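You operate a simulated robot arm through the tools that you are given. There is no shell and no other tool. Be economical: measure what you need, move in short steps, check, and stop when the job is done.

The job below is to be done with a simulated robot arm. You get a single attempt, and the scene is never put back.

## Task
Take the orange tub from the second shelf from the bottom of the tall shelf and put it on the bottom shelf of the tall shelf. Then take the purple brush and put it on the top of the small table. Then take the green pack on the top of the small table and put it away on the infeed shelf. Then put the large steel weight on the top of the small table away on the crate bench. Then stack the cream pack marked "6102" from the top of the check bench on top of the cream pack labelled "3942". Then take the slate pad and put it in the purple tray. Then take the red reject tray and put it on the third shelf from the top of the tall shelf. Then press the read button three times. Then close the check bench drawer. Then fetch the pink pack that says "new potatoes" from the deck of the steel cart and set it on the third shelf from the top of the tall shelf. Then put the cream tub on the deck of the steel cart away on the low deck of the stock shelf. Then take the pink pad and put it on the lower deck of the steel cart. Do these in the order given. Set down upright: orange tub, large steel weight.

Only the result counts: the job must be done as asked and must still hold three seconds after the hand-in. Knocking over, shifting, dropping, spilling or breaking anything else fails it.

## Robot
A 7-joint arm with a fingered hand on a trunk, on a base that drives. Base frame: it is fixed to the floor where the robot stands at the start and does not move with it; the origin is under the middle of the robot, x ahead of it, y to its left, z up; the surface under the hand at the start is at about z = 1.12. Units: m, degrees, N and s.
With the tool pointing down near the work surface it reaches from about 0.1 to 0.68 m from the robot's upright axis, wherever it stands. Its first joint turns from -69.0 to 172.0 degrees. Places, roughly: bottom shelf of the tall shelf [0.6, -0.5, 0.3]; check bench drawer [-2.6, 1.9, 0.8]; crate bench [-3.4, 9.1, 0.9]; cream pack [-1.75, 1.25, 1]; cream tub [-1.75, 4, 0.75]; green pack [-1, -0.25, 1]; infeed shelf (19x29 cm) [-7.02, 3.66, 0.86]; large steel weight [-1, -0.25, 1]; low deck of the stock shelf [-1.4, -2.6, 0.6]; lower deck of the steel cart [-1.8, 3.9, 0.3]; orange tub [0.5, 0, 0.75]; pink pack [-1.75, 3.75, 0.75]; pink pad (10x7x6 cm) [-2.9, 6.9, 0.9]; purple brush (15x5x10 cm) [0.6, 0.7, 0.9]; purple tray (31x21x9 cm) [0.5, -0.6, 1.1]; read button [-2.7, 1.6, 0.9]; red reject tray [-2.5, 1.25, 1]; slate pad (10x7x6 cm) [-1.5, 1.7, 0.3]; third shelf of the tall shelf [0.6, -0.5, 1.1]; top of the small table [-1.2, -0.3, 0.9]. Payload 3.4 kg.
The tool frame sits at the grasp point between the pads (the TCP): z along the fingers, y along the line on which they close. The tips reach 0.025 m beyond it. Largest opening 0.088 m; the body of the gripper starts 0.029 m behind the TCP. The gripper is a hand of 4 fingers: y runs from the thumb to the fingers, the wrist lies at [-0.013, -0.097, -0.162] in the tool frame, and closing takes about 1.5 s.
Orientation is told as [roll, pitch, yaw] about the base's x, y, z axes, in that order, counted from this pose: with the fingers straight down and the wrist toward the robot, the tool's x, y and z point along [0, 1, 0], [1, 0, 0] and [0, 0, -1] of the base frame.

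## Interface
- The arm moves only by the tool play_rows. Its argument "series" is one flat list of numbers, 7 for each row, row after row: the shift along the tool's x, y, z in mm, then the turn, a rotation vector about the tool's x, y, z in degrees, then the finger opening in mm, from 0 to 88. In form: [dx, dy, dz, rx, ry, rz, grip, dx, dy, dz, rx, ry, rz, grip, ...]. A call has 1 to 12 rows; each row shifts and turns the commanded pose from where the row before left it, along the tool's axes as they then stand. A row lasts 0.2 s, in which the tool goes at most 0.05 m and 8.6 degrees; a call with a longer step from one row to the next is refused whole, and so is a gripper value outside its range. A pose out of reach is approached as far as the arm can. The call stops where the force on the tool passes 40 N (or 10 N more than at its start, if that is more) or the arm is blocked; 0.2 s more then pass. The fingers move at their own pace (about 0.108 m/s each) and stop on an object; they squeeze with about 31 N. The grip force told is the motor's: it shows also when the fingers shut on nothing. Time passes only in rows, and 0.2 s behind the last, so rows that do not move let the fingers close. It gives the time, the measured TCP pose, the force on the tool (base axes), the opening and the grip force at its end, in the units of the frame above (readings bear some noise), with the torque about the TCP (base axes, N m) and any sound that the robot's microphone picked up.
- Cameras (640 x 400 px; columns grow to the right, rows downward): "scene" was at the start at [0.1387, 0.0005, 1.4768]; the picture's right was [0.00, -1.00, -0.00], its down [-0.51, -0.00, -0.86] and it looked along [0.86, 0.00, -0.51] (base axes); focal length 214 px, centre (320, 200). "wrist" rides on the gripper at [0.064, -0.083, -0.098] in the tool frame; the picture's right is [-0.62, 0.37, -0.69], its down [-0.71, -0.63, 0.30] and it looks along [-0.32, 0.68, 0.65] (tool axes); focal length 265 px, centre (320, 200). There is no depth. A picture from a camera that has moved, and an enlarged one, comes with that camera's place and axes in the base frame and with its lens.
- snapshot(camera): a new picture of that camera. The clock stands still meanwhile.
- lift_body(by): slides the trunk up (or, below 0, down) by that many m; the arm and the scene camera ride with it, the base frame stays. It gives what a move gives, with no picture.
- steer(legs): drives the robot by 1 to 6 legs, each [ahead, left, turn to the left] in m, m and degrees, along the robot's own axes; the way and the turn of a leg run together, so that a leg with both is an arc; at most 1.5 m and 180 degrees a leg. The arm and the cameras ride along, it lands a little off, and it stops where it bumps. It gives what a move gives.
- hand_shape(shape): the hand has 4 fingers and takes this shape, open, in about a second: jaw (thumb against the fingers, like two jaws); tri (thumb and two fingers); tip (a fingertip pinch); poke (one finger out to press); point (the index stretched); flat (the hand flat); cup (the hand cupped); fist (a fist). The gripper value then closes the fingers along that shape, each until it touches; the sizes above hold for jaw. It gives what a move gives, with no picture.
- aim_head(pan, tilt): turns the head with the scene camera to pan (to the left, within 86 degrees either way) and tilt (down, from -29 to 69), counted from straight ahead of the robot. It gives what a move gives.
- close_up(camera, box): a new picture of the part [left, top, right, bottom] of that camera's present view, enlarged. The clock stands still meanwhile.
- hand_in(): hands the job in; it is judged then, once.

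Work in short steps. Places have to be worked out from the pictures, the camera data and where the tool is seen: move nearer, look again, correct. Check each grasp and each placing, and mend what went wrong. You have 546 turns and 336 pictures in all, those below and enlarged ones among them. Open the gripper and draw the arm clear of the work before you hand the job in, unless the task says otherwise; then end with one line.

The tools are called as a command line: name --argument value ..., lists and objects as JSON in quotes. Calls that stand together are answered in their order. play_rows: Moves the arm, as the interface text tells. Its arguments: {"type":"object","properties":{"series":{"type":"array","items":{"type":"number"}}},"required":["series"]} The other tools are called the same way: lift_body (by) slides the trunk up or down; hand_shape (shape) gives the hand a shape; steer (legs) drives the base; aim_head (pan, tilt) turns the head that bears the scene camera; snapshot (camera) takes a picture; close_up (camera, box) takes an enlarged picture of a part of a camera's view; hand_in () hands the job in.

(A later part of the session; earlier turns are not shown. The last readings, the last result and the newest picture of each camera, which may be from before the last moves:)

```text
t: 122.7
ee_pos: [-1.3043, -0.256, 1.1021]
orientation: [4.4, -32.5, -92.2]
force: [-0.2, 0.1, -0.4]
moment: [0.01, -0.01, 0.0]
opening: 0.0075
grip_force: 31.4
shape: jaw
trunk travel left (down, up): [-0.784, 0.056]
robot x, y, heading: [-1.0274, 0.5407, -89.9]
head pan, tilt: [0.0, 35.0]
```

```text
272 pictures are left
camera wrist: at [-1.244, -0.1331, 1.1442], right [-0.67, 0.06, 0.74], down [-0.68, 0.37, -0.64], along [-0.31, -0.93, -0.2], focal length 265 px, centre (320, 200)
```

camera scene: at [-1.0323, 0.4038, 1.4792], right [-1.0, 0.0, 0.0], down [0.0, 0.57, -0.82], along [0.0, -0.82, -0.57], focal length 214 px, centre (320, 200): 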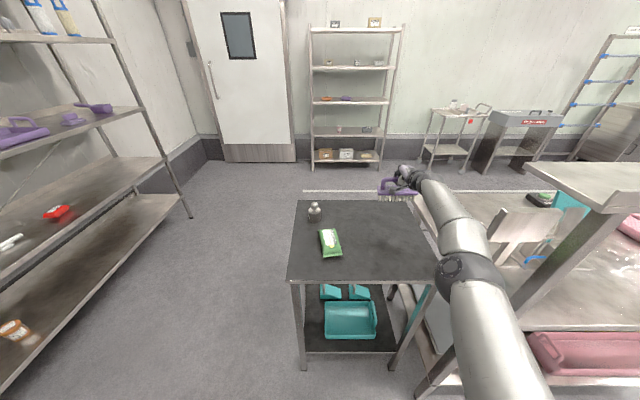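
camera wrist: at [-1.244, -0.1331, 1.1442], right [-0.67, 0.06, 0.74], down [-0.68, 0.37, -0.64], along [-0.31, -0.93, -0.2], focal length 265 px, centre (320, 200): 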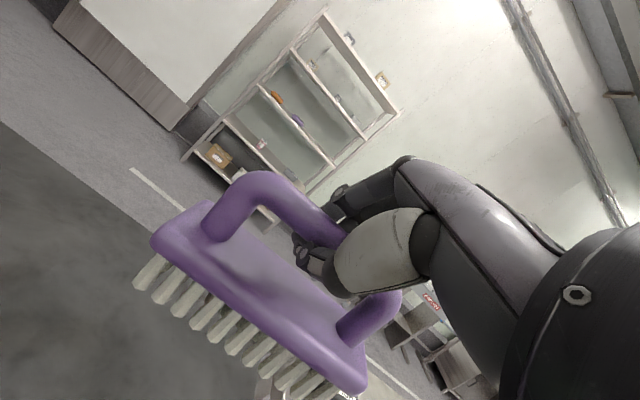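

Positioned over the free area. Lower the trunk 0.14 and check.

lift_body --by -0.14

close_up --camera "scene" --box '[270, 140, 490, 300]'

snapshot --camera "wrist"

```text
t: 124.4
ee_pos: [-1.3038, -0.2549, 0.9623]
orientation: [4.4, -32.5, -92.1]
force: [-1.1, 0.0, -0.1]
moment: [0.02, 0.01, 0.01]
opening: 0.0073
grip_force: 30.9
shape: jaw
trunk travel left (down, up): [-0.644, 0.196]
robot x, y, heading: [-1.0311, 0.5415, -89.9]
head pan, tilt: [0.0, 35.0]
```

```text
2.50 times, centred on (380, 220) of scene
camera zoom: at [-1.0322, 0.4043, 1.3393], right [-1.0, 0.0, 0.0], down [0.0, 0.57, -0.82], along [0.0, -0.82, -0.57], focal length 536 px, centre (170, 150)
```

zoom: 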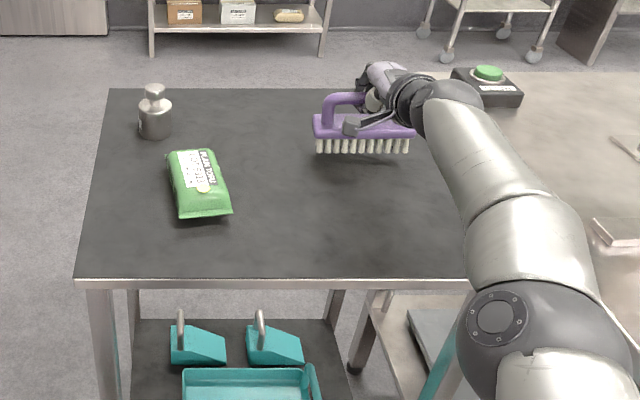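

```text
270 pictures are left
camera wrist: at [-1.244, -0.1327, 1.0045], right [-0.67, 0.06, 0.74], down [-0.68, 0.36, -0.64], along [-0.31, -0.93, -0.2], focal length 265 px, centre (320, 200)
```

wrist: 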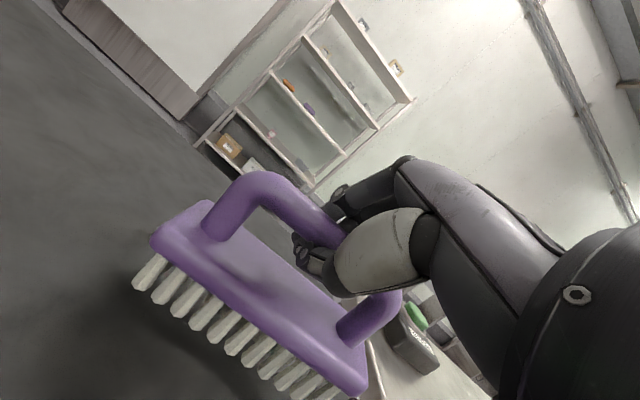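

About 5.5 cm above the table. Lower 4.5 cm, then creep down with the arm watching the force.

lift_body --by -0.043

play_rows --series '[0, -1.6, 2.5, 0, 0, 0, 5, 0, -1.6, 2.5, 0, 0, 0, 5, 0, -1.6, 2.5, 0, 0, 0, 5, 0, 0, 0, 0, 0, 0, 5]'

close_up --camera "scene" --box '[320, 160, 460, 260]'

```text
t: 125.2
ee_pos: [-1.3049, -0.2545, 0.9225]
orientation: [4.5, -32.9, -92.2]
force: [-0.3, -4.5, 9.7]
moment: [0.02, 0.15, 0.04]
opening: 0.0063
grip_force: 30.9
shape: jaw
trunk travel left (down, up): [-0.601, 0.239]
robot x, y, heading: [-1.0298, 0.5457, -90.0]
head pan, tilt: [0.0, 35.0]
```

```text
t: 126.2
ee_pos: [-1.3045, -0.2531, 0.9213]
orientation: [4.3, -33.5, -92.3]
force: [-3.8, -12.0, 32.1]
moment: [0.02, 0.3, -0.04]
opening: 0.0072
grip_force: 31.0
shape: jaw
trunk travel left (down, up): [-0.601, 0.239]
robot x, y, heading: [-1.0297, 0.5439, -89.9]
head pan, tilt: [0.0, 35.0]
```

```text
4.00 times, centred on (390, 210) of scene
camera zoom: at [-1.0303, 0.4093, 1.297], right [-1.0, 0.0, 0.0], down [0.0, 0.57, -0.82], along [0.0, -0.82, -0.57], focal length 858 px, centre (40, 160)
```

zoom: 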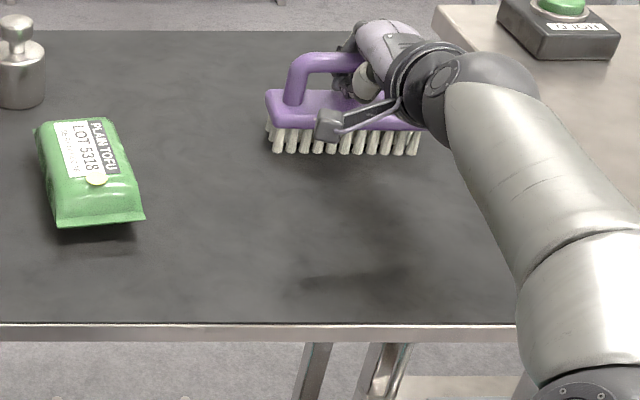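

Contact (force up to 32 N). Relax a few mm, open, and draw back along the fingers.

play_rows --series '[0, 1.6, -2.5, 0, 0, 0, 5, 0, 1.6, -2.5, 0, 0, 0, 5, 0, 0, 0, 0, 0, 0, 40, 0, 0, 0, 0, 0, 0, 66, 0, 0, 0, 0, 0, 0, 66, 0, 0, 0, 0, 0, 0, 66]'

play_rows --series '[0, 0, -10, 0, 0, 0, 66, 0, 0, -15, 0, 0, 0, 66, 0, 0, -20, 0, 0, 0, 66, 0, 0, -20, 0, 0, 0, 66, 0, 0, -20, 0, 0, 0, 66, 0, 0, 0, 0, 0, 0, 66]'

snapshot --camera "scene"

snapshot --camera "wrist"

```text
t: 127.7
ee_pos: [-1.3054, -0.2519, 0.9234]
orientation: [4.3, -33.0, -92.2]
force: [-2.6, -3.7, 23.1]
moment: [-0.16, -0.07, -0.02]
opening: 0.047
grip_force: 0.1
shape: jaw
trunk travel left (down, up): [-0.601, 0.239]
robot x, y, heading: [-1.0309, 0.5446, -89.8]
head pan, tilt: [0.0, 35.0]
```

```text
t: 129.1
ee_pos: [-1.308, -0.2092, 0.9882]
orientation: [4.4, -32.4, -92.3]
force: [-0.2, 0.0, 0.7]
moment: [0.0, -0.01, 0.0]
opening: 0.0659
grip_force: 0.2
shape: jaw
trunk travel left (down, up): [-0.601, 0.239]
robot x, y, heading: [-1.0293, 0.5431, -90.0]
head pan, tilt: [0.0, 35.0]
```

```text
268 pictures are left
camera scene: at [-1.0323, 0.4042, 1.2963], right [-1.0, 0.0, 0.0], down [0.0, 0.57, -0.82], along [0.0, -0.82, -0.57], focal length 214 px, centre (320, 200)
```

scene: 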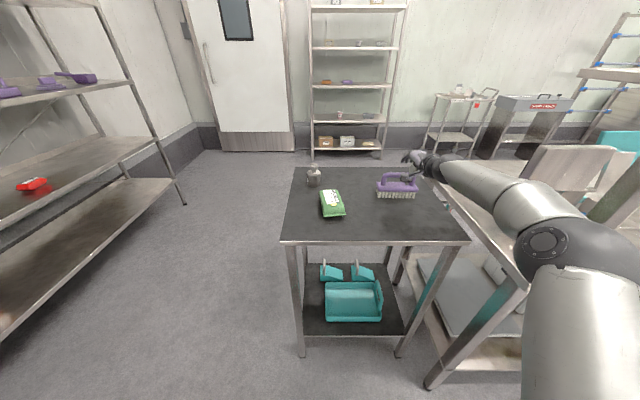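

```text
267 pictures are left
camera wrist: at [-1.2474, -0.0865, 1.0298], right [-0.67, 0.06, 0.74], down [-0.68, 0.37, -0.64], along [-0.31, -0.93, -0.2], focal length 265 px, centre (320, 200)
```

wrist: 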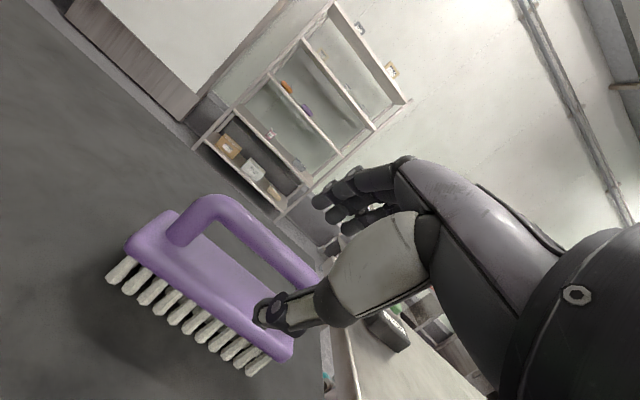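

Brush stands on the table. Raise the arm, and drive around to the east side of the table to face west for the green pack (closing along x matches its width).

lift_body --by 0.2

steer --legs '[[-0.35, 0, 0], [0, 0.6, 0], [1.25, 0, 0], [0, 0, -90]]'

snapshot --camera "scene"

```text
t: 131.2
ee_pos: [-1.3095, -0.2084, 1.1883]
orientation: [4.3, -32.5, -92.1]
force: [0.1, 0.4, 0.2]
moment: [0.0, -0.01, 0.0]
opening: 0.0654
grip_force: 0.0
shape: jaw
trunk travel left (down, up): [-0.801, 0.039]
robot x, y, heading: [-1.0296, 0.5424, -89.9]
head pan, tilt: [0.0, 35.0]
```

```text
t: 146.2
ee_pos: [-1.192, -0.1047, 1.1877]
orientation: [4.5, -32.6, 178.6]
force: [0.5, 0.3, 0.3]
moment: [0.0, 0.0, -0.02]
opening: 0.0654
grip_force: 0.1
shape: jaw
trunk travel left (down, up): [-0.801, 0.039]
robot x, y, heading: [-0.4357, -0.3712, -179.2]
head pan, tilt: [0.0, 35.0]
```

```text
266 pictures are left
camera scene: at [-0.5765, -0.3728, 1.4963], right [-0.01, 1.0, 0.0], down [0.57, 0.01, -0.82], along [-0.82, -0.01, -0.57], focal length 214 px, centre (320, 200)
```

scene: 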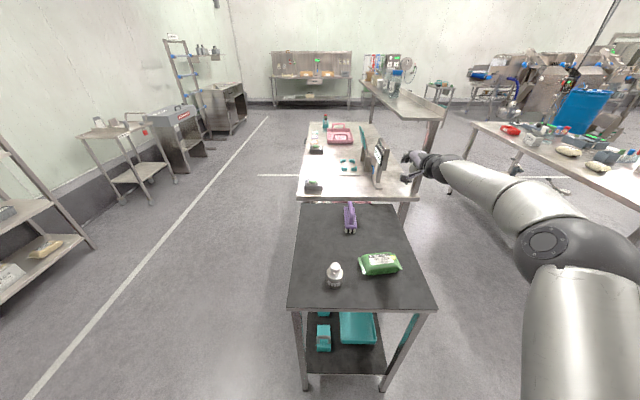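

Weight ≈(-1.006, -0.328), green pack ≈(-1.058, -0.17), table z≈0.85. I straighten the hand to point down and pull it in a bit.

play_rows --series '[0, -27, -17, 8, 0, 0, 80, 0, -28, -14, 8, 0, 0, 80, 0, -29, -9, 8, 0, 0, 80, 0, -30, -4, 8, 0, 0, 80, -2, 0, 0, 0, -4, 0, 88, 0, 0, 0, 0, 0, 0, 88]'

snapshot --camera "scene"

snapshot --camera "wrist"

```text
t: 147.6
ee_pos: [-1.0683, -0.0986, 1.1902]
orientation: [-0.4, -0.5, -179.0]
force: [0.2, -0.5, 0.1]
moment: [-0.02, 0.01, 0.06]
opening: 0.0876
grip_force: 0.1
shape: jaw
trunk travel left (down, up): [-0.801, 0.039]
robot x, y, heading: [-0.4361, -0.3743, -179.2]
head pan, tilt: [0.0, 35.0]
```

```text
265 pictures are left
camera scene: at [-0.5762, -0.3724, 1.4963], right [-0.01, 1.0, 0.0], down [0.57, 0.01, -0.82], along [-0.82, -0.01, -0.57], focal length 214 px, centre (320, 200)
```

scene: 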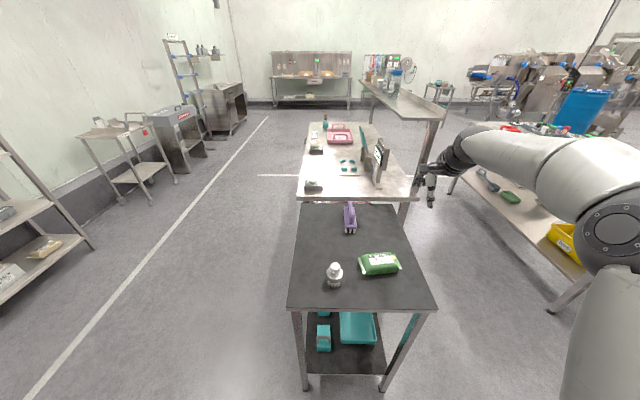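

```text
264 pictures are left
camera wrist: at [-0.9838, -0.1639, 1.2857], right [-0.37, 0.61, 0.7], down [0.62, 0.73, -0.31], along [-0.7, 0.32, -0.65], focal length 265 px, centre (320, 200)
```

wrist: 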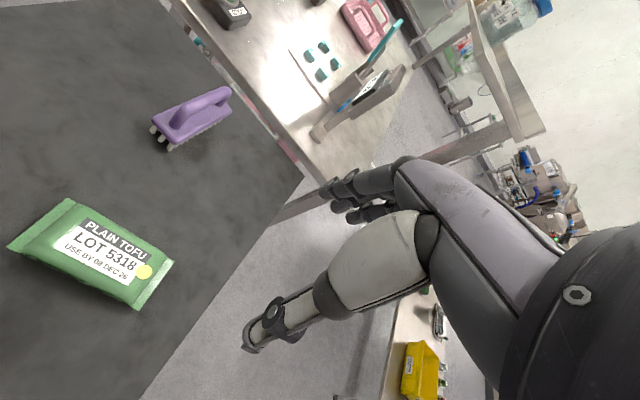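

Pack centre ≈(-1.06, -0.177), rotated ~7°. Align above it and lower the trunk 0.24.

play_rows --series '[39, -4, 0, 0, 0, -7, 88, 39, -4, 0, 0, 0, 0, 88, 0, 0, 0, 0, 0, 0, 88]'

lift_body --by -0.24

snapshot --camera "wrist"

snapshot --camera "scene"

```text
t: 148.4
ee_pos: [-1.0556, -0.1776, 1.1873]
orientation: [-0.3, -0.5, -171.9]
force: [-0.2, 0.6, 0.2]
moment: [0.02, -0.02, -0.01]
opening: 0.0876
grip_force: 0.0
shape: jaw
trunk travel left (down, up): [-0.801, 0.039]
robot x, y, heading: [-0.437, -0.3696, -179.2]
head pan, tilt: [0.0, 35.0]
```

```text
t: 150.9
ee_pos: [-1.0535, -0.1783, 0.9464]
orientation: [-0.4, -0.5, -172.0]
force: [-0.1, -0.2, -0.4]
moment: [-0.02, -0.02, -0.03]
opening: 0.0876
grip_force: 0.1
shape: jaw
trunk travel left (down, up): [-0.561, 0.279]
robot x, y, heading: [-0.4354, -0.3687, -179.2]
head pan, tilt: [0.0, 35.0]
```

```text
263 pictures are left
camera wrist: at [-0.9631, -0.2311, 1.0447], right [-0.44, 0.56, 0.7], down [0.52, 0.8, -0.31], along [-0.73, 0.23, -0.65], focal length 265 px, centre (320, 200)
```

wrist: 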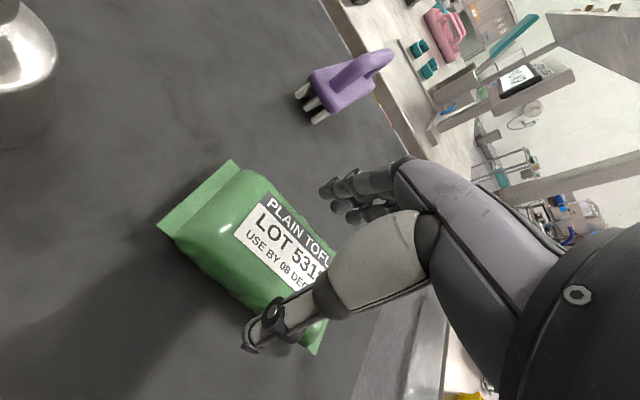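

```text
262 pictures are left
camera scene: at [-0.5764, -0.373, 1.2563], right [-0.01, 1.0, 0.0], down [0.57, 0.01, -0.82], along [-0.82, -0.01, -0.57], focal length 214 px, centre (320, 200)
```

scene: 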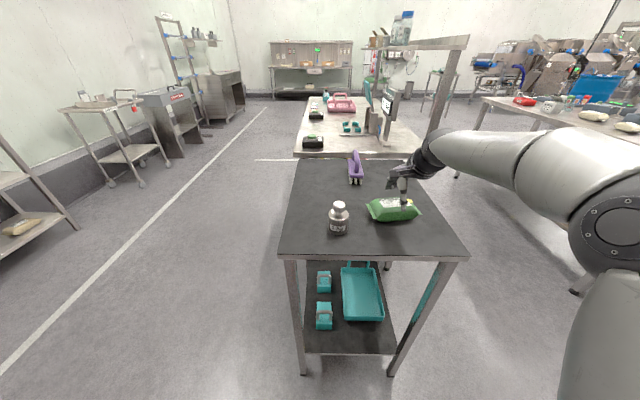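

Well aligned; small correction and lower 6 cm with the arm, then close.

play_rows --series '[5, 4, 20, 0, 0, 0, 88, 0, 0, 20, 0, 0, 0, 88, 0, 0, 14, 0, 0, 0, 88, 0, 0, 5, 0, 0, 0, 88, 0, 0, 0, 0, 0, 0, 88]'

snapshot --camera "wrist"

```text
t: 152.1
ee_pos: [-1.0589, -0.1828, 0.8891]
orientation: [-0.5, -0.7, -172.0]
force: [-3.6, -1.8, 6.5]
moment: [-0.1, 0.2, -0.01]
opening: 0.0878
grip_force: 0.0
shape: jaw
trunk travel left (down, up): [-0.561, 0.279]
robot x, y, heading: [-0.4411, -0.3705, -179.3]
head pan, tilt: [0.0, 35.0]
```

```text
261 pictures are left
camera wrist: at [-0.9668, -0.2368, 0.9867], right [-0.44, 0.56, 0.7], down [0.52, 0.8, -0.31], along [-0.73, 0.23, -0.64], focal length 265 px, centre (320, 200)
```

wrist: 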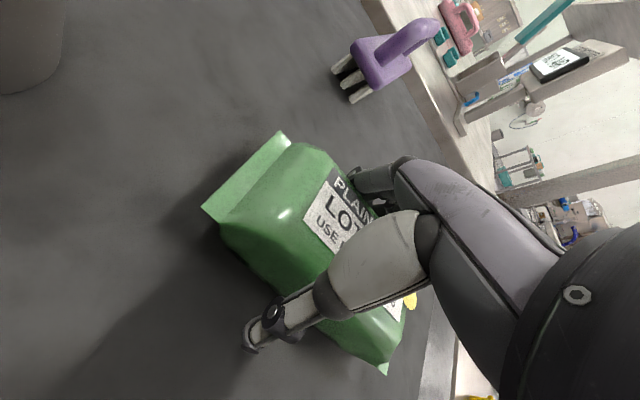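

Light contact. Close on the pack.

play_rows --series '[0, 0, 0, 0, 0, 0, 60, 0, 0, 0, 0, 0, 0, 30, 0, 0, 0, 0, 0, 0, 20, 0, 0, 0, 0, 0, 0, 20, 0, 0, 0, 0, 0, 0, 20, 0, 0, 0, 0, 0, 0, 20]'

lift_body --by 0.1

snapshot --camera "wrist"

snapshot --camera "scene"

```text
t: 153.5
ee_pos: [-1.0595, -0.1823, 0.8876]
orientation: [-0.2, -0.5, -172.0]
force: [0.0, -0.3, 0.7]
moment: [-0.05, -0.01, -0.01]
opening: 0.0557
grip_force: 30.9
shape: jaw
trunk travel left (down, up): [-0.561, 0.279]
robot x, y, heading: [-0.4368, -0.3716, -179.2]
head pan, tilt: [0.0, 35.0]
```

```text
t: 154.8
ee_pos: [-1.0592, -0.1821, 0.9877]
orientation: [-0.4, -0.5, -172.1]
force: [-0.7, 0.9, -4.3]
moment: [-0.02, 0.0, 0.02]
opening: 0.0558
grip_force: 31.6
shape: jaw
trunk travel left (down, up): [-0.661, 0.179]
robot x, y, heading: [-0.4362, -0.3698, -179.3]
head pan, tilt: [0.0, 35.0]
```

```text
260 pictures are left
camera wrist: at [-0.9677, -0.2361, 1.0853], right [-0.44, 0.56, 0.7], down [0.52, 0.8, -0.31], along [-0.73, 0.23, -0.65], focal length 265 px, centre (320, 200)
```

wrist: 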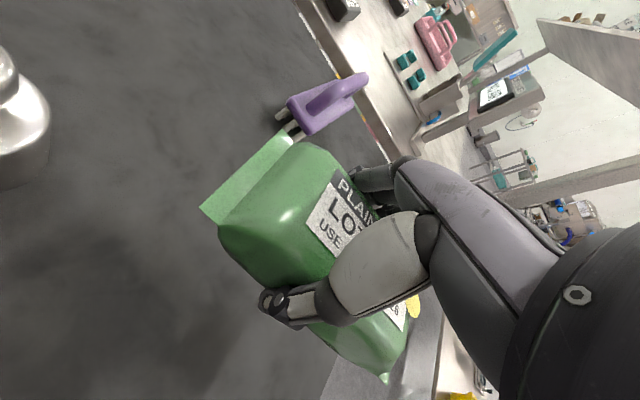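

```text
259 pictures are left
camera scene: at [-0.5774, -0.3726, 1.3562], right [-0.01, 1.0, 0.0], down [0.57, 0.01, -0.82], along [-0.82, -0.01, -0.57], focal length 214 px, centre (320, 200)
```

scene: 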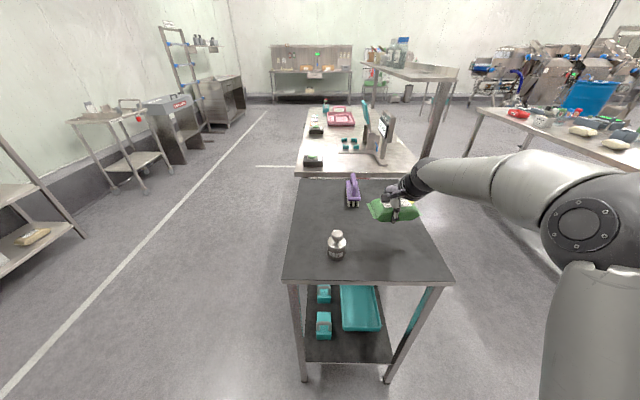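

Pack held. Raise fully, back away from the table and move to the aisle north of it, then look west.

lift_body --by 0.17

steer --legs '[[-0.25, 0, 0], [0, -0.95, 0]]'

aim_head --pan 0 --tilt 15

snapshot --camera "scene"

aim_head --pan -60 --tilt 15

snapshot --camera "scene"

```text
t: 156.8
ee_pos: [-1.0599, -0.183, 1.1578]
orientation: [-0.3, -0.4, -171.9]
force: [-0.1, 0.4, -4.5]
moment: [-0.03, -0.03, 0.0]
opening: 0.0555
grip_force: 31.1
shape: jaw
trunk travel left (down, up): [-0.831, 0.009]
robot x, y, heading: [-0.4377, -0.3708, -179.6]
head pan, tilt: [0.0, 35.0]
```

```text
t: 163.2
ee_pos: [-0.8178, 0.7771, 1.1572]
orientation: [-0.3, -0.6, -172.5]
force: [0.0, 0.0, -4.8]
moment: [-0.06, 0.02, 0.01]
opening: 0.0557
grip_force: 31.6
shape: jaw
trunk travel left (down, up): [-0.831, 0.009]
robot x, y, heading: [-0.1949, 0.5833, -179.8]
head pan, tilt: [0.0, 35.0]
```

```text
t: 164.0
ee_pos: [-0.8199, 0.7768, 1.1582]
orientation: [-0.2, -0.5, -172.5]
force: [-0.5, 0.0, -3.9]
moment: [-0.05, -0.03, -0.02]
opening: 0.0554
grip_force: 31.0
shape: jaw
trunk travel left (down, up): [-0.831, 0.009]
robot x, y, heading: [-0.1971, 0.5846, -179.6]
head pan, tilt: [0.0, 15.0]
```

```text
258 pictures are left
camera scene: at [-0.3442, 0.5832, 1.5581], right [-0.01, 1.0, 0.0], down [0.26, 0.0, -0.97], along [-0.97, -0.01, -0.26], focal length 214 px, centre (320, 200)
```

scene: 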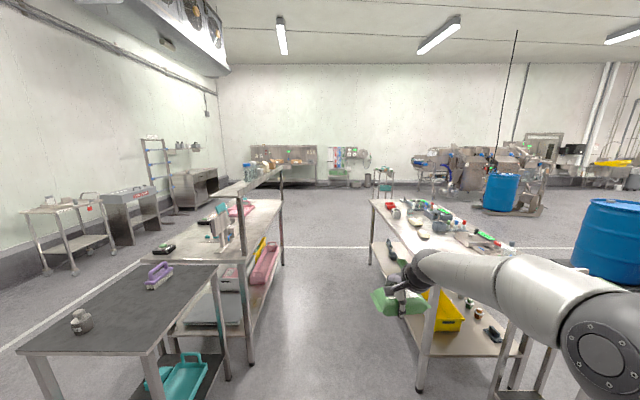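

```text
t: 165.3
ee_pos: [-0.8201, 0.7776, 1.1581]
orientation: [-0.4, -0.5, -172.5]
force: [-0.2, 1.3, -4.2]
moment: [-0.06, -0.01, 0.0]
opening: 0.0553
grip_force: 31.6
shape: jaw
trunk travel left (down, up): [-0.831, 0.009]
robot x, y, heading: [-0.1979, 0.5863, -179.7]
head pan, tilt: [-60.0, 15.0]
```

```text
257 pictures are left
camera scene: at [-0.2982, 0.6645, 1.5582], right [0.86, 0.51, 0.0], down [0.13, -0.22, -0.97], along [-0.49, 0.83, -0.26], focal length 214 px, centre (320, 200)
```

scene: 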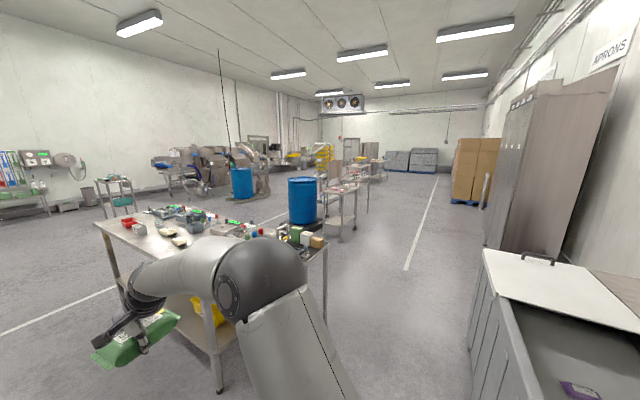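

Aisle between benches is y≈0.1…1.2; I drive west through it at y≈0.5 and look again.

steer --legs '[[0, 0.06, 0], [1.5, 0, 0], [1.5, 0, 0]]'

aim_head --pan -25 --tilt 15

snapshot --camera "scene"

```text
t: 180.4
ee_pos: [-3.8501, 0.6219, 1.1588]
orientation: [-0.3, -0.5, -171.1]
force: [-0.4, 0.0, -4.2]
moment: [-0.08, 0.0, 0.03]
opening: 0.0553
grip_force: 31.5
shape: jaw
trunk travel left (down, up): [-0.831, 0.009]
robot x, y, heading: [-3.2246, 0.4457, -178.0]
head pan, tilt: [-60.0, 15.0]
```

```text
t: 181.4
ee_pos: [-3.8487, 0.6216, 1.158]
orientation: [-0.3, -0.4, -170.9]
force: [0.0, 0.3, -3.4]
moment: [-0.05, 0.03, 0.01]
opening: 0.0554
grip_force: 31.0
shape: jaw
trunk travel left (down, up): [-0.831, 0.009]
robot x, y, heading: [-3.2242, 0.4455, -178.4]
head pan, tilt: [-25.0, 15.0]
```

```text
256 pictures are left
camera scene: at [-3.3625, 0.4796, 1.5582], right [0.39, 0.92, 0.0], down [0.24, -0.1, -0.97], along [-0.89, 0.38, -0.26], focal length 214 px, centre (320, 200)
```

scene: 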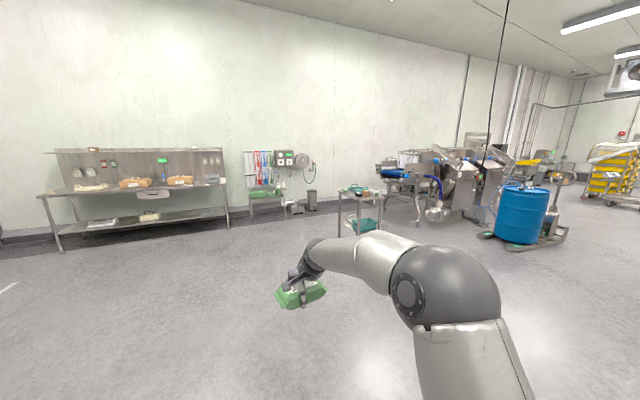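

Enlarge the region where the infeed shelf should be.

close_up --camera "scene" --box '[320, 120, 560, 270]'

```text
2.67 times, centred on (440, 195) of scene
camera zoom: at [-3.3625, 0.4796, 1.5582], right [0.39, 0.92, 0.0], down [0.24, -0.1, -0.97], along [-0.89, 0.38, -0.26], focal length 572 px, centre (0, 213)
```

zoom: 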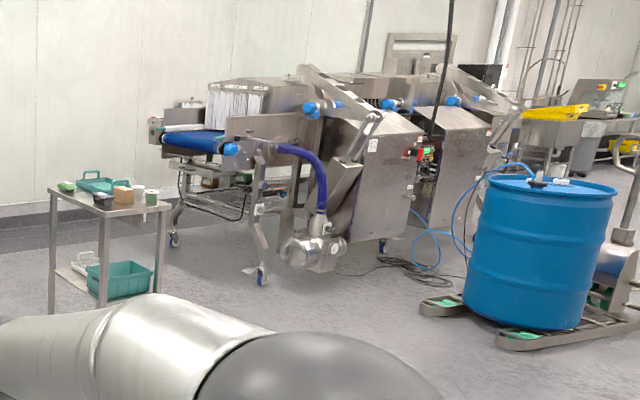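

The infeed is at the blue-belt machine beyond the small table. Drive closer.

steer --legs '[[1.1, -0.9, 0], [0.9, -0.85, 0]]'

snapshot --camera "scene"

```text
t: 194.5
ee_pos: [-5.8929, 2.3566, 1.158]
orientation: [-0.3, -0.5, -172.1]
force: [0.1, -0.8, -4.1]
moment: [-0.06, 0.03, 0.01]
opening: 0.0552
grip_force: 31.1
shape: jaw
trunk travel left (down, up): [-0.831, 0.009]
robot x, y, heading: [-5.2705, 2.1677, -179.1]
head pan, tilt: [-25.0, 15.0]
```

```text
254 pictures are left
camera scene: at [-5.4084, 2.2049, 1.5582], right [0.41, 0.91, 0.0], down [0.24, -0.11, -0.97], along [-0.88, 0.4, -0.26], focal length 214 px, centre (320, 200)
```

scene: 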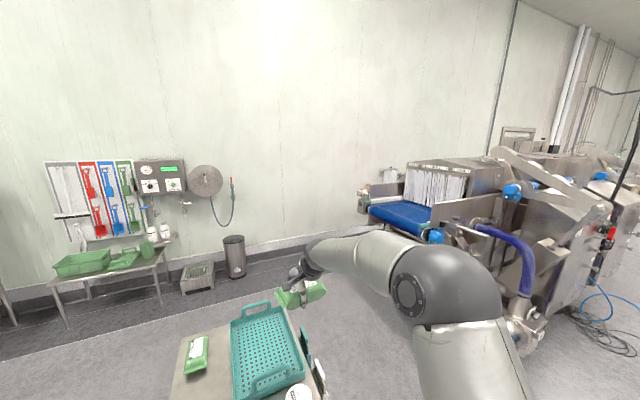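

close_up --camera "scene" --box '[340, 140, 500, 250]'

```text
3.64 times, centred on (420, 195) of scene
camera zoom: at [-5.4084, 2.2049, 1.5582], right [0.41, 0.91, 0.0], down [0.24, -0.11, -0.97], along [-0.88, 0.4, -0.26], focal length 780 px, centre (-44, 218)
```

zoom: 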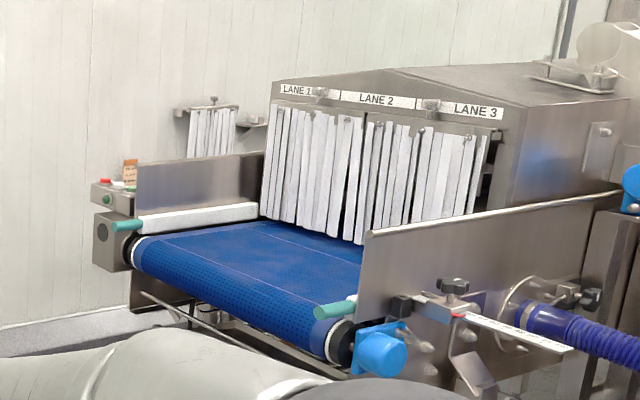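

The infeed belt's front edge is at y≈3.6, x −7.23…−6.5; a small table is right next to me. I go north first, turn to face the belt, then sidestep west.

steer --legs '[[0, -0.6, 0], [0, 0, -90]]'

aim_head --pan 40 --tilt 25

snapshot --camera "scene"

```text
t: 201.6
ee_pos: [-5.0941, 3.3832, 1.1578]
orientation: [-0.3, -0.5, 98.4]
force: [0.8, 0.6, -4.1]
moment: [0.03, 0.05, -0.01]
opening: 0.0545
grip_force: 31.2
shape: jaw
trunk travel left (down, up): [-0.831, 0.009]
robot x, y, heading: [-5.2762, 2.7558, 91.5]
head pan, tilt: [-25.0, 15.0]
```

```text
t: 203.0
ee_pos: [-5.095, 3.3823, 1.1585]
orientation: [-0.4, -0.5, 98.3]
force: [-0.9, -0.3, -4.4]
moment: [-0.02, 0.08, 0.02]
opening: 0.0547
grip_force: 31.4
shape: jaw
trunk travel left (down, up): [-0.831, 0.009]
robot x, y, heading: [-5.2797, 2.7564, 91.3]
head pan, tilt: [40.0, 25.0]
```

```text
252 pictures are left
camera scene: at [-5.3423, 2.88, 1.542], right [0.75, 0.66, 0.0], down [0.28, -0.32, -0.91], along [-0.6, 0.68, -0.42], focal length 214 px, centre (320, 200)
```

scene: 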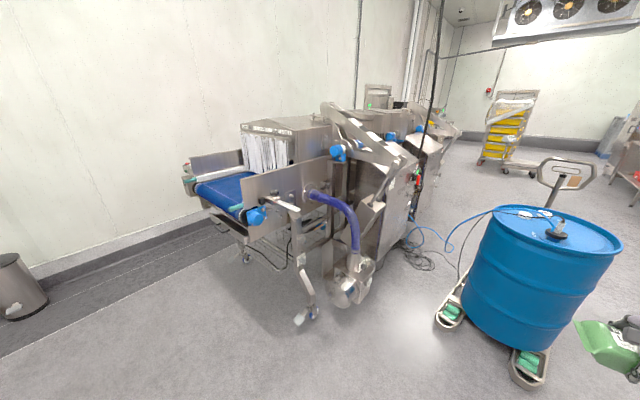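

Barrel is clear. Sidestep west to stand before the belt.

steer --legs '[[0, 1.0, -1.3]]'

aim_head --pan 25 --tilt 25

snapshot --camera "scene"

```text
t: 208.2
ee_pos: [-6.075, 3.3735, 1.1579]
orientation: [-0.3, -0.4, 96.4]
force: [-0.1, -0.2, -3.8]
moment: [-0.04, 0.06, -0.01]
opening: 0.0544
grip_force: 30.8
shape: jaw
trunk travel left (down, up): [-0.831, 0.009]
robot x, y, heading: [-6.281, 2.7539, 89.1]
head pan, tilt: [40.0, 25.0]
```

```text
t: 209.0
ee_pos: [-6.0757, 3.3717, 1.1566]
orientation: [-0.3, -0.4, 96.4]
force: [-0.1, 0.2, -4.9]
moment: [-0.02, 0.03, -0.03]
opening: 0.0544
grip_force: 31.3
shape: jaw
trunk travel left (down, up): [-0.831, 0.009]
robot x, y, heading: [-6.2829, 2.7552, 89.1]
head pan, tilt: [25.0, 25.0]
```

```text
251 pictures are left
camera scene: at [-6.3205, 2.8908, 1.542], right [0.91, 0.41, 0.0], down [0.17, -0.39, -0.91], along [-0.37, 0.83, -0.42], focal length 214 px, centre (320, 200)
```

scene: 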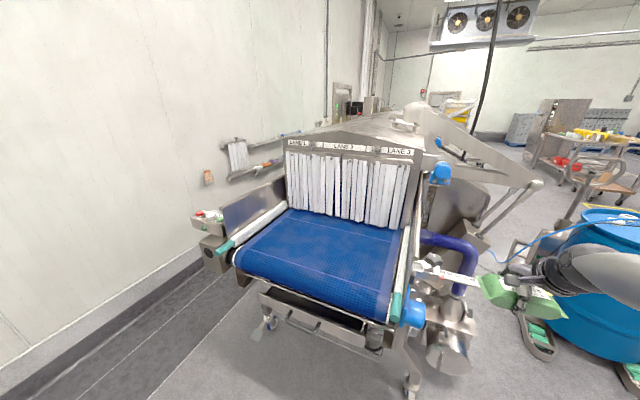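

close_up --camera "scene" --box '[180, 130, 440, 350]'

```text
1.82 times, centred on (310, 240) of scene
camera zoom: at [-6.3205, 2.8908, 1.542], right [0.91, 0.41, 0.0], down [0.17, -0.39, -0.91], along [-0.37, 0.83, -0.42], focal length 390 px, centre (338, 127)
```

zoom: 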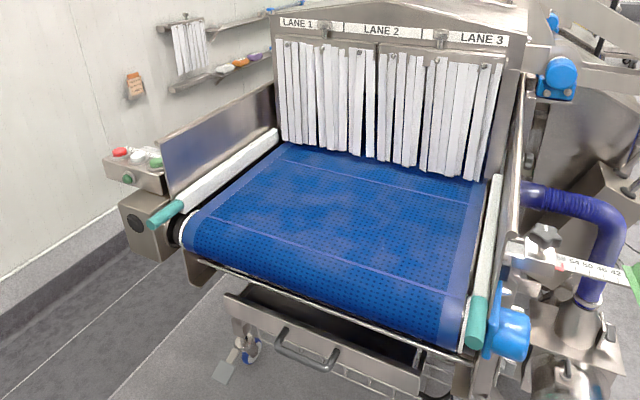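

The belt itself seems to be at z≈1.0, so the shelf at z≈0.86 near (-7.02, 3.66) must be something else at its left. Move further west and look from there.

steer --legs '[[0, 0.8, 0]]'

aim_head --pan 0 --tilt 35

snapshot --camera "scene"

```text
t: 210.8
ee_pos: [-6.2403, 3.3736, 1.1525]
orientation: [-0.9, 0.1, 95.5]
force: [16.6, 0.9, -5.6]
moment: [-0.03, 0.28, -0.21]
opening: 0.0537
grip_force: 31.1
shape: jaw
trunk travel left (down, up): [-0.831, 0.009]
robot x, y, heading: [-6.4685, 2.7553, 88.8]
head pan, tilt: [25.0, 25.0]
stopped in leg 1: the force on the tool passed its limit at 46 N (the readings are from after the stop); the commanded pose is now the measured one
```

```text
t: 211.7
ee_pos: [-6.2408, 3.3729, 1.153]
orientation: [-0.8, 0.0, 95.7]
force: [21.1, -2.2, -7.5]
moment: [-0.03, 0.17, -0.27]
opening: 0.0534
grip_force: 30.9
shape: jaw
trunk travel left (down, up): [-0.831, 0.009]
robot x, y, heading: [-6.4665, 2.7552, 89.2]
head pan, tilt: [0.0, 35.0]
```

```text
249 pictures are left
camera scene: at [-6.4554, 2.8971, 1.5262], right [1.0, -0.01, -0.01], down [-0.01, -0.57, -0.82], along [0.01, 0.82, -0.57], focal length 214 px, centre (320, 200)
```

scene: 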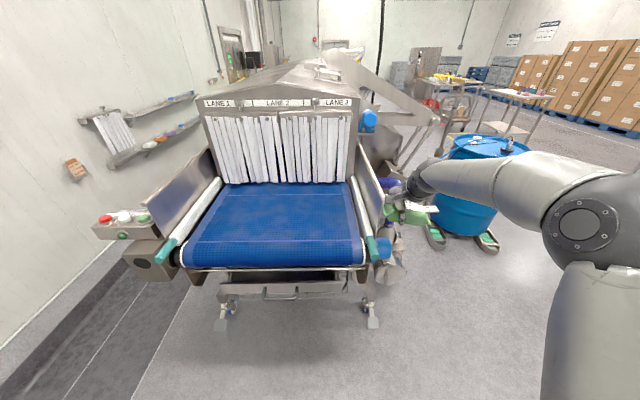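

The pack touched the side plate. Step back to the right (east) and away, then check the pack.

steer --legs '[[0, -0.12, 0], [-0.3, 0, 0]]'

snapshot --camera "scene"

snapshot --camera "wrist"

```text
t: 214.4
ee_pos: [-6.235, 3.2224, 1.1529]
orientation: [-1.0, 0.2, 103.1]
force: [-0.6, -1.3, -3.7]
moment: [-0.02, 0.08, -0.01]
opening: 0.0529
grip_force: 30.6
shape: jaw
trunk travel left (down, up): [-0.831, 0.009]
robot x, y, heading: [-6.37, 2.5843, 96.6]
head pan, tilt: [0.0, 35.0]
stopped in leg 2: the robot was blocked; the commanded pose is now the measured one
```

```text
248 pictures are left
camera scene: at [-6.3869, 2.7231, 1.5262], right [0.99, 0.11, 0.0], down [0.07, -0.57, -0.82], along [-0.09, 0.81, -0.57], focal length 214 px, centre (320, 200)
```

scene: 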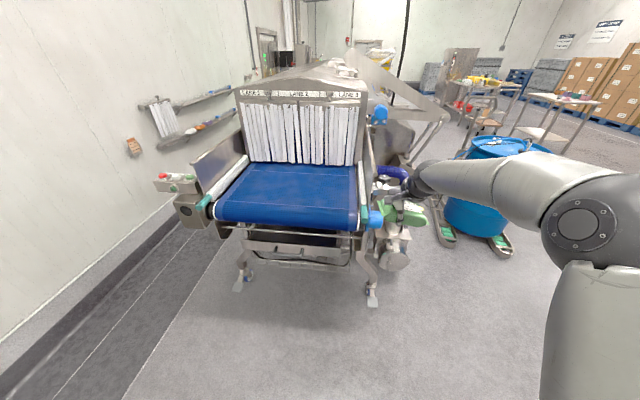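

```text
247 pictures are left
camera wrist: at [-6.2803, 3.1254, 1.2507], right [0.51, 0.5, 0.7], down [0.84, -0.45, -0.29], along [0.17, 0.74, -0.65], focal length 265 px, centre (320, 200)
```

wrist: 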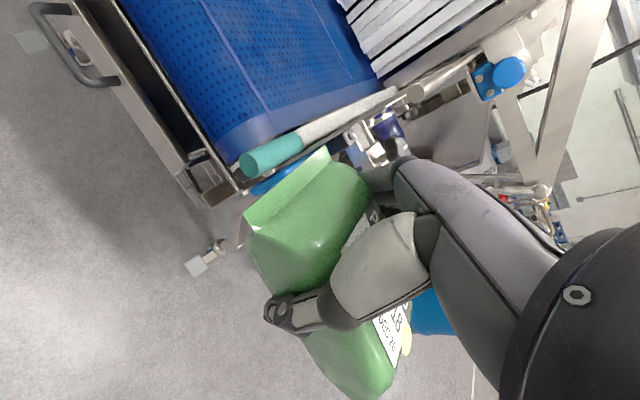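

Blocked by the small table behind me, and the belt is at z≈0.98; the shelf likely sits on the machine's west side. I retract the hand 12 cm, then slide west clear of the machine's front.

play_rows --series '[0, -40, 0, 0, 0, 0, 20, 0, -40, 0, 0, 0, 0, 20, 0, -40, 0, 0, 0, 0, 20, 0, 0, 0, 0, 0, 0, 20]'

steer --legs '[[0.03, 0.0, -6.6], [0, 1.25, 0]]'

aim_head --pan -30 --tilt 30

snapshot --camera "scene"

```text
t: 215.4
ee_pos: [-6.2053, 3.1071, 1.1524]
orientation: [-0.9, 0.0, 103.1]
force: [-0.5, 0.3, -3.3]
moment: [-0.02, 0.09, 0.0]
opening: 0.0527
grip_force: 30.9
shape: jaw
trunk travel left (down, up): [-0.831, 0.009]
robot x, y, heading: [-6.3699, 2.5848, 96.5]
head pan, tilt: [0.0, 35.0]
```

```text
t: 222.2
ee_pos: [-7.3817, 3.1206, 1.153]
orientation: [-1.0, 0.1, 95.5]
force: [-0.4, 0.9, -4.1]
moment: [0.02, 0.12, -0.02]
opening: 0.0529
grip_force: 30.5
shape: jaw
trunk travel left (down, up): [-0.831, 0.009]
robot x, y, heading: [-7.6072, 2.623, 89.2]
head pan, tilt: [0.0, 35.0]
```

```text
t: 223.1
ee_pos: [-7.3815, 3.1212, 1.1523]
orientation: [-1.0, 0.1, 95.5]
force: [-1.2, -0.3, -4.6]
moment: [-0.02, 0.1, -0.03]
opening: 0.0529
grip_force: 30.8
shape: jaw
trunk travel left (down, up): [-0.831, 0.009]
robot x, y, heading: [-7.6118, 2.6254, 89.3]
head pan, tilt: [-30.0, 30.0]
```

```text
246 pictures are left
camera scene: at [-7.5656, 2.7545, 1.534], right [0.86, -0.51, 0.0], down [-0.26, -0.43, -0.87], along [0.44, 0.74, -0.5], focal length 214 px, centre (320, 200)
```

scene: 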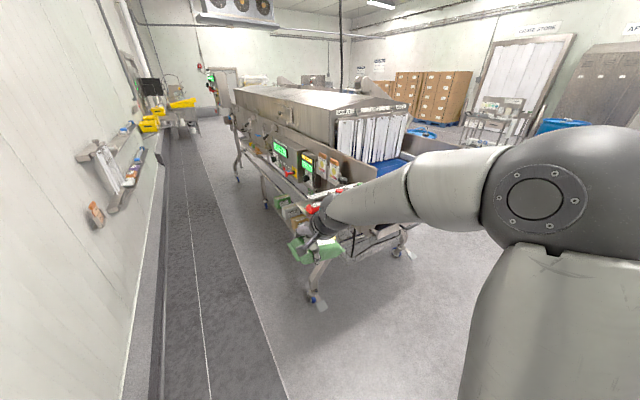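

The west side carries panels and a side shelf with items. Move a bit west and forward for a better look.

steer --legs '[[0, 0.25, 0], [0.3, 0, 0]]'

aim_head --pan -28 --tilt 25

close_up --camera "scene" --box '[200, 110, 440, 310]'

```text
t: 226.6
ee_pos: [-7.6283, 3.4192, 1.1523]
orientation: [-1.0, 0.1, 95.4]
force: [0.3, 0.7, -4.0]
moment: [-0.02, 0.13, 0.01]
opening: 0.0526
grip_force: 30.5
shape: jaw
trunk travel left (down, up): [-0.831, 0.009]
robot x, y, heading: [-7.8632, 2.9212, 89.0]
head pan, tilt: [-30.0, 30.0]
```

```text
t: 227.2
ee_pos: [-7.6279, 3.4193, 1.1519]
orientation: [-1.1, 0.1, 95.5]
force: [0.2, 0.4, -3.6]
moment: [0.03, 0.11, -0.01]
opening: 0.0526
grip_force: 30.7
shape: jaw
trunk travel left (down, up): [-0.831, 0.009]
robot x, y, heading: [-7.859, 2.9262, 88.6]
head pan, tilt: [-28.0, 25.0]
```

```text
2.00 times, centred on (320, 210) of scene
camera zoom: at [-7.8147, 3.0557, 1.5419], right [0.87, -0.49, 0.0], down [-0.21, -0.37, -0.91], along [0.44, 0.79, -0.42], focal length 429 px, centre (320, 180)
```

zoom: 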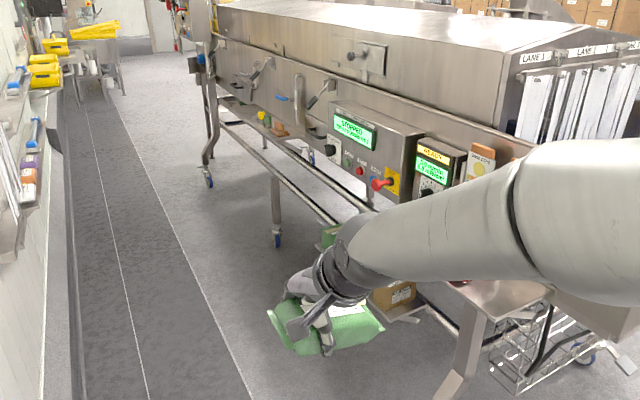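

A shelf with a green pack and box seems to be behind the hand on the machine's west flank. Turn to face east in this aisle, and slide north for a frontal view.

steer --legs '[[0, 0, -88.6], [0, 0.45, 0]]'

aim_head --pan 10 --tilt 35

snapshot --camera "scene"

```text
t: 229.2
ee_pos: [-7.4343, 3.2973, 1.152]
orientation: [-0.9, 0.2, 76.5]
force: [0.9, -0.5, -3.8]
moment: [0.03, 0.1, 0.0]
opening: 0.0525
grip_force: 31.1
shape: jaw
trunk travel left (down, up): [-0.831, 0.009]
robot x, y, heading: [-7.8107, 2.9068, 69.9]
head pan, tilt: [-28.0, 25.0]
stopped in leg 1: the robot was blocked; the commanded pose is now the measured one
```

```text
t: 230.2
ee_pos: [-7.4368, 3.2986, 1.1527]
orientation: [-1.0, 0.1, 76.5]
force: [-0.4, -0.5, -4.5]
moment: [0.05, 0.09, -0.03]
opening: 0.0525
grip_force: 31.0
shape: jaw
trunk travel left (down, up): [-0.831, 0.009]
robot x, y, heading: [-7.8145, 2.9083, 69.7]
head pan, tilt: [10.0, 35.0]
```

```text
244 pictures are left
camera scene: at [-7.7825, 3.0404, 1.5263], right [0.98, -0.17, 0.0], down [-0.1, -0.56, -0.82], along [0.14, 0.81, -0.57], focal length 214 px, centre (320, 200)
```

scene: 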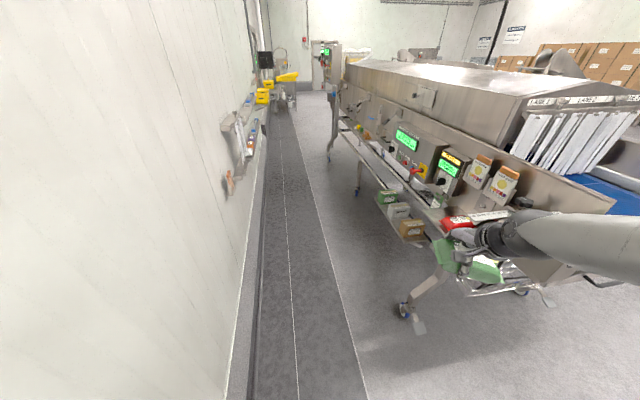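

Base touched the wall while turning. But the view is now good: enlarge the machine's flank.

close_up --camera "scene" --box '[340, 120, 560, 310]'

```text
2.11 times, centred on (450, 215) of scene
camera zoom: at [-7.7825, 3.0404, 1.5263], right [0.98, -0.17, 0.0], down [-0.1, -0.56, -0.82], along [0.14, 0.81, -0.57], focal length 452 px, centre (46, 168)
```

zoom: 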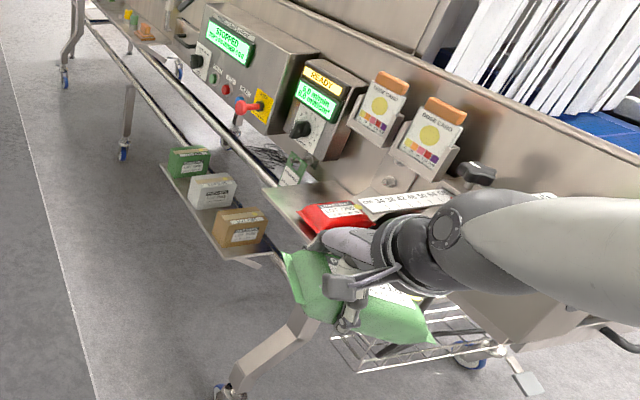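

The infeed shelf is the flank plate (x −7.115…−6.925, y 3.515…3.805), with a red pack and a green stand on it. Move the hand left out of the view.

play_rows --series '[40, -10, 0, 0, 0, 0, 20, 40, -10, 0, 0, 0, 0, 20, 40, -10, 0, 0, 0, 0, 20, 40, -10, 0, 0, 0, 0, 20, 40, -10, 0, 0, 0, 0, 20]'

snapshot --camera "scene"

close_up --camera "scene" --box '[400, 160, 560, 290]'

```text
t: 231.4
ee_pos: [-7.6136, 3.3361, 1.116]
orientation: [0.0, 0.2, 76.2]
force: [0.0, 0.2, -4.2]
moment: [0.01, 0.05, -0.03]
opening: 0.0521
grip_force: 31.1
shape: jaw
out of reach, approached as far as the arm can: row 1, 3, 4, 5
trunk travel left (down, up): [-0.831, 0.009]
robot x, y, heading: [-7.8133, 2.9033, 70.0]
head pan, tilt: [10.0, 35.0]
```

```text
242 pictures are left
camera scene: at [-7.7904, 3.0442, 1.5328], right [0.99, -0.12, 0.0], down [-0.06, -0.51, -0.86], along [0.1, 0.85, -0.51], focal length 214 px, centre (320, 200)
```

scene: 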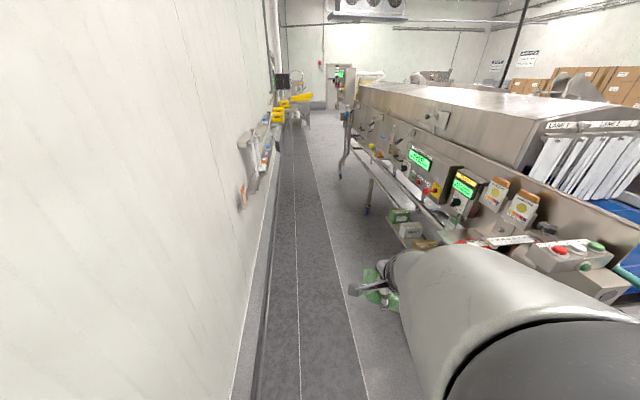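

```text
3.08 times, centred on (480, 225) of scene
camera zoom: at [-7.7904, 3.0442, 1.5328], right [0.99, -0.12, 0.0], down [-0.06, -0.51, -0.86], along [0.1, 0.85, -0.51], focal length 660 px, centre (-172, 123)
```

zoom: 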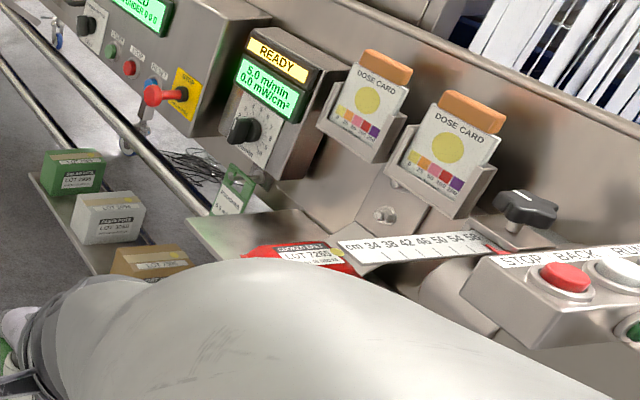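

I now know the shelf; the best access is with the robot in the aisle west of it facing roughly east (heading −15°), elbow to the south-west. First move the hand back right to free the head, then go south to turn.

play_rows --series '[-40, 0, -8, 0, 0, 0, 20, -40, 0, -8, 0, 0, 0, 20, -40, 0, -8, 0, 0, 0, 20, -40, -20, -8, 0, 0, 0, 20, 0, -20, 0, 0, 0, 0, 20, 0, 0, 0, 0, 0, 0, 20]'

steer --legs '[[-0.4, -0.35, 0]]'

aim_head --pan 0 --tilt 40

snapshot --camera "scene"

```text
t: 232.8
ee_pos: [-7.4635, 3.2588, 1.1505]
orientation: [-0.9, -0.2, 76.5]
force: [-0.2, -0.2, -4.1]
moment: [0.01, 0.08, 0.0]
opening: 0.052
grip_force: 31.1
shape: jaw
trunk travel left (down, up): [-0.831, 0.009]
robot x, y, heading: [-7.8151, 2.9055, 70.0]
head pan, tilt: [10.0, 35.0]
```

```text
t: 235.7
ee_pos: [-7.2749, 2.8327, 1.1502]
orientation: [-0.7, 0.0, 74.2]
force: [-1.1, 0.2, -4.5]
moment: [0.03, 0.08, 0.05]
opening: 0.0522
grip_force: 30.6
shape: jaw
trunk travel left (down, up): [-0.831, 0.009]
robot x, y, heading: [-7.6397, 2.4898, 68.1]
head pan, tilt: [10.0, 35.0]
stopped in leg 1: the robot was blocked; the commanded pose is now the measured one
```

```text
t: 236.4
ee_pos: [-7.2767, 2.8312, 1.1516]
orientation: [-1.0, 0.0, 74.3]
force: [0.4, 0.0, -3.4]
moment: [0.01, 0.1, 0.0]
opening: 0.0518
grip_force: 31.1
shape: jaw
trunk travel left (down, up): [-0.831, 0.009]
robot x, y, heading: [-7.64, 2.4862, 67.8]
head pan, tilt: [0.0, 40.0]
```

```text
240 pictures are left
camera scene: at [-7.6122, 2.6282, 1.5356], right [1.0, -0.09, 0.0], down [-0.04, -0.48, -0.87], along [0.08, 0.87, -0.49], focal length 214 px, centre (320, 200)
```

scene: 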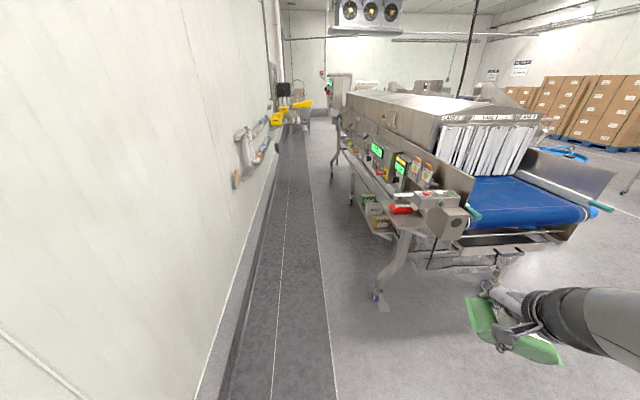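

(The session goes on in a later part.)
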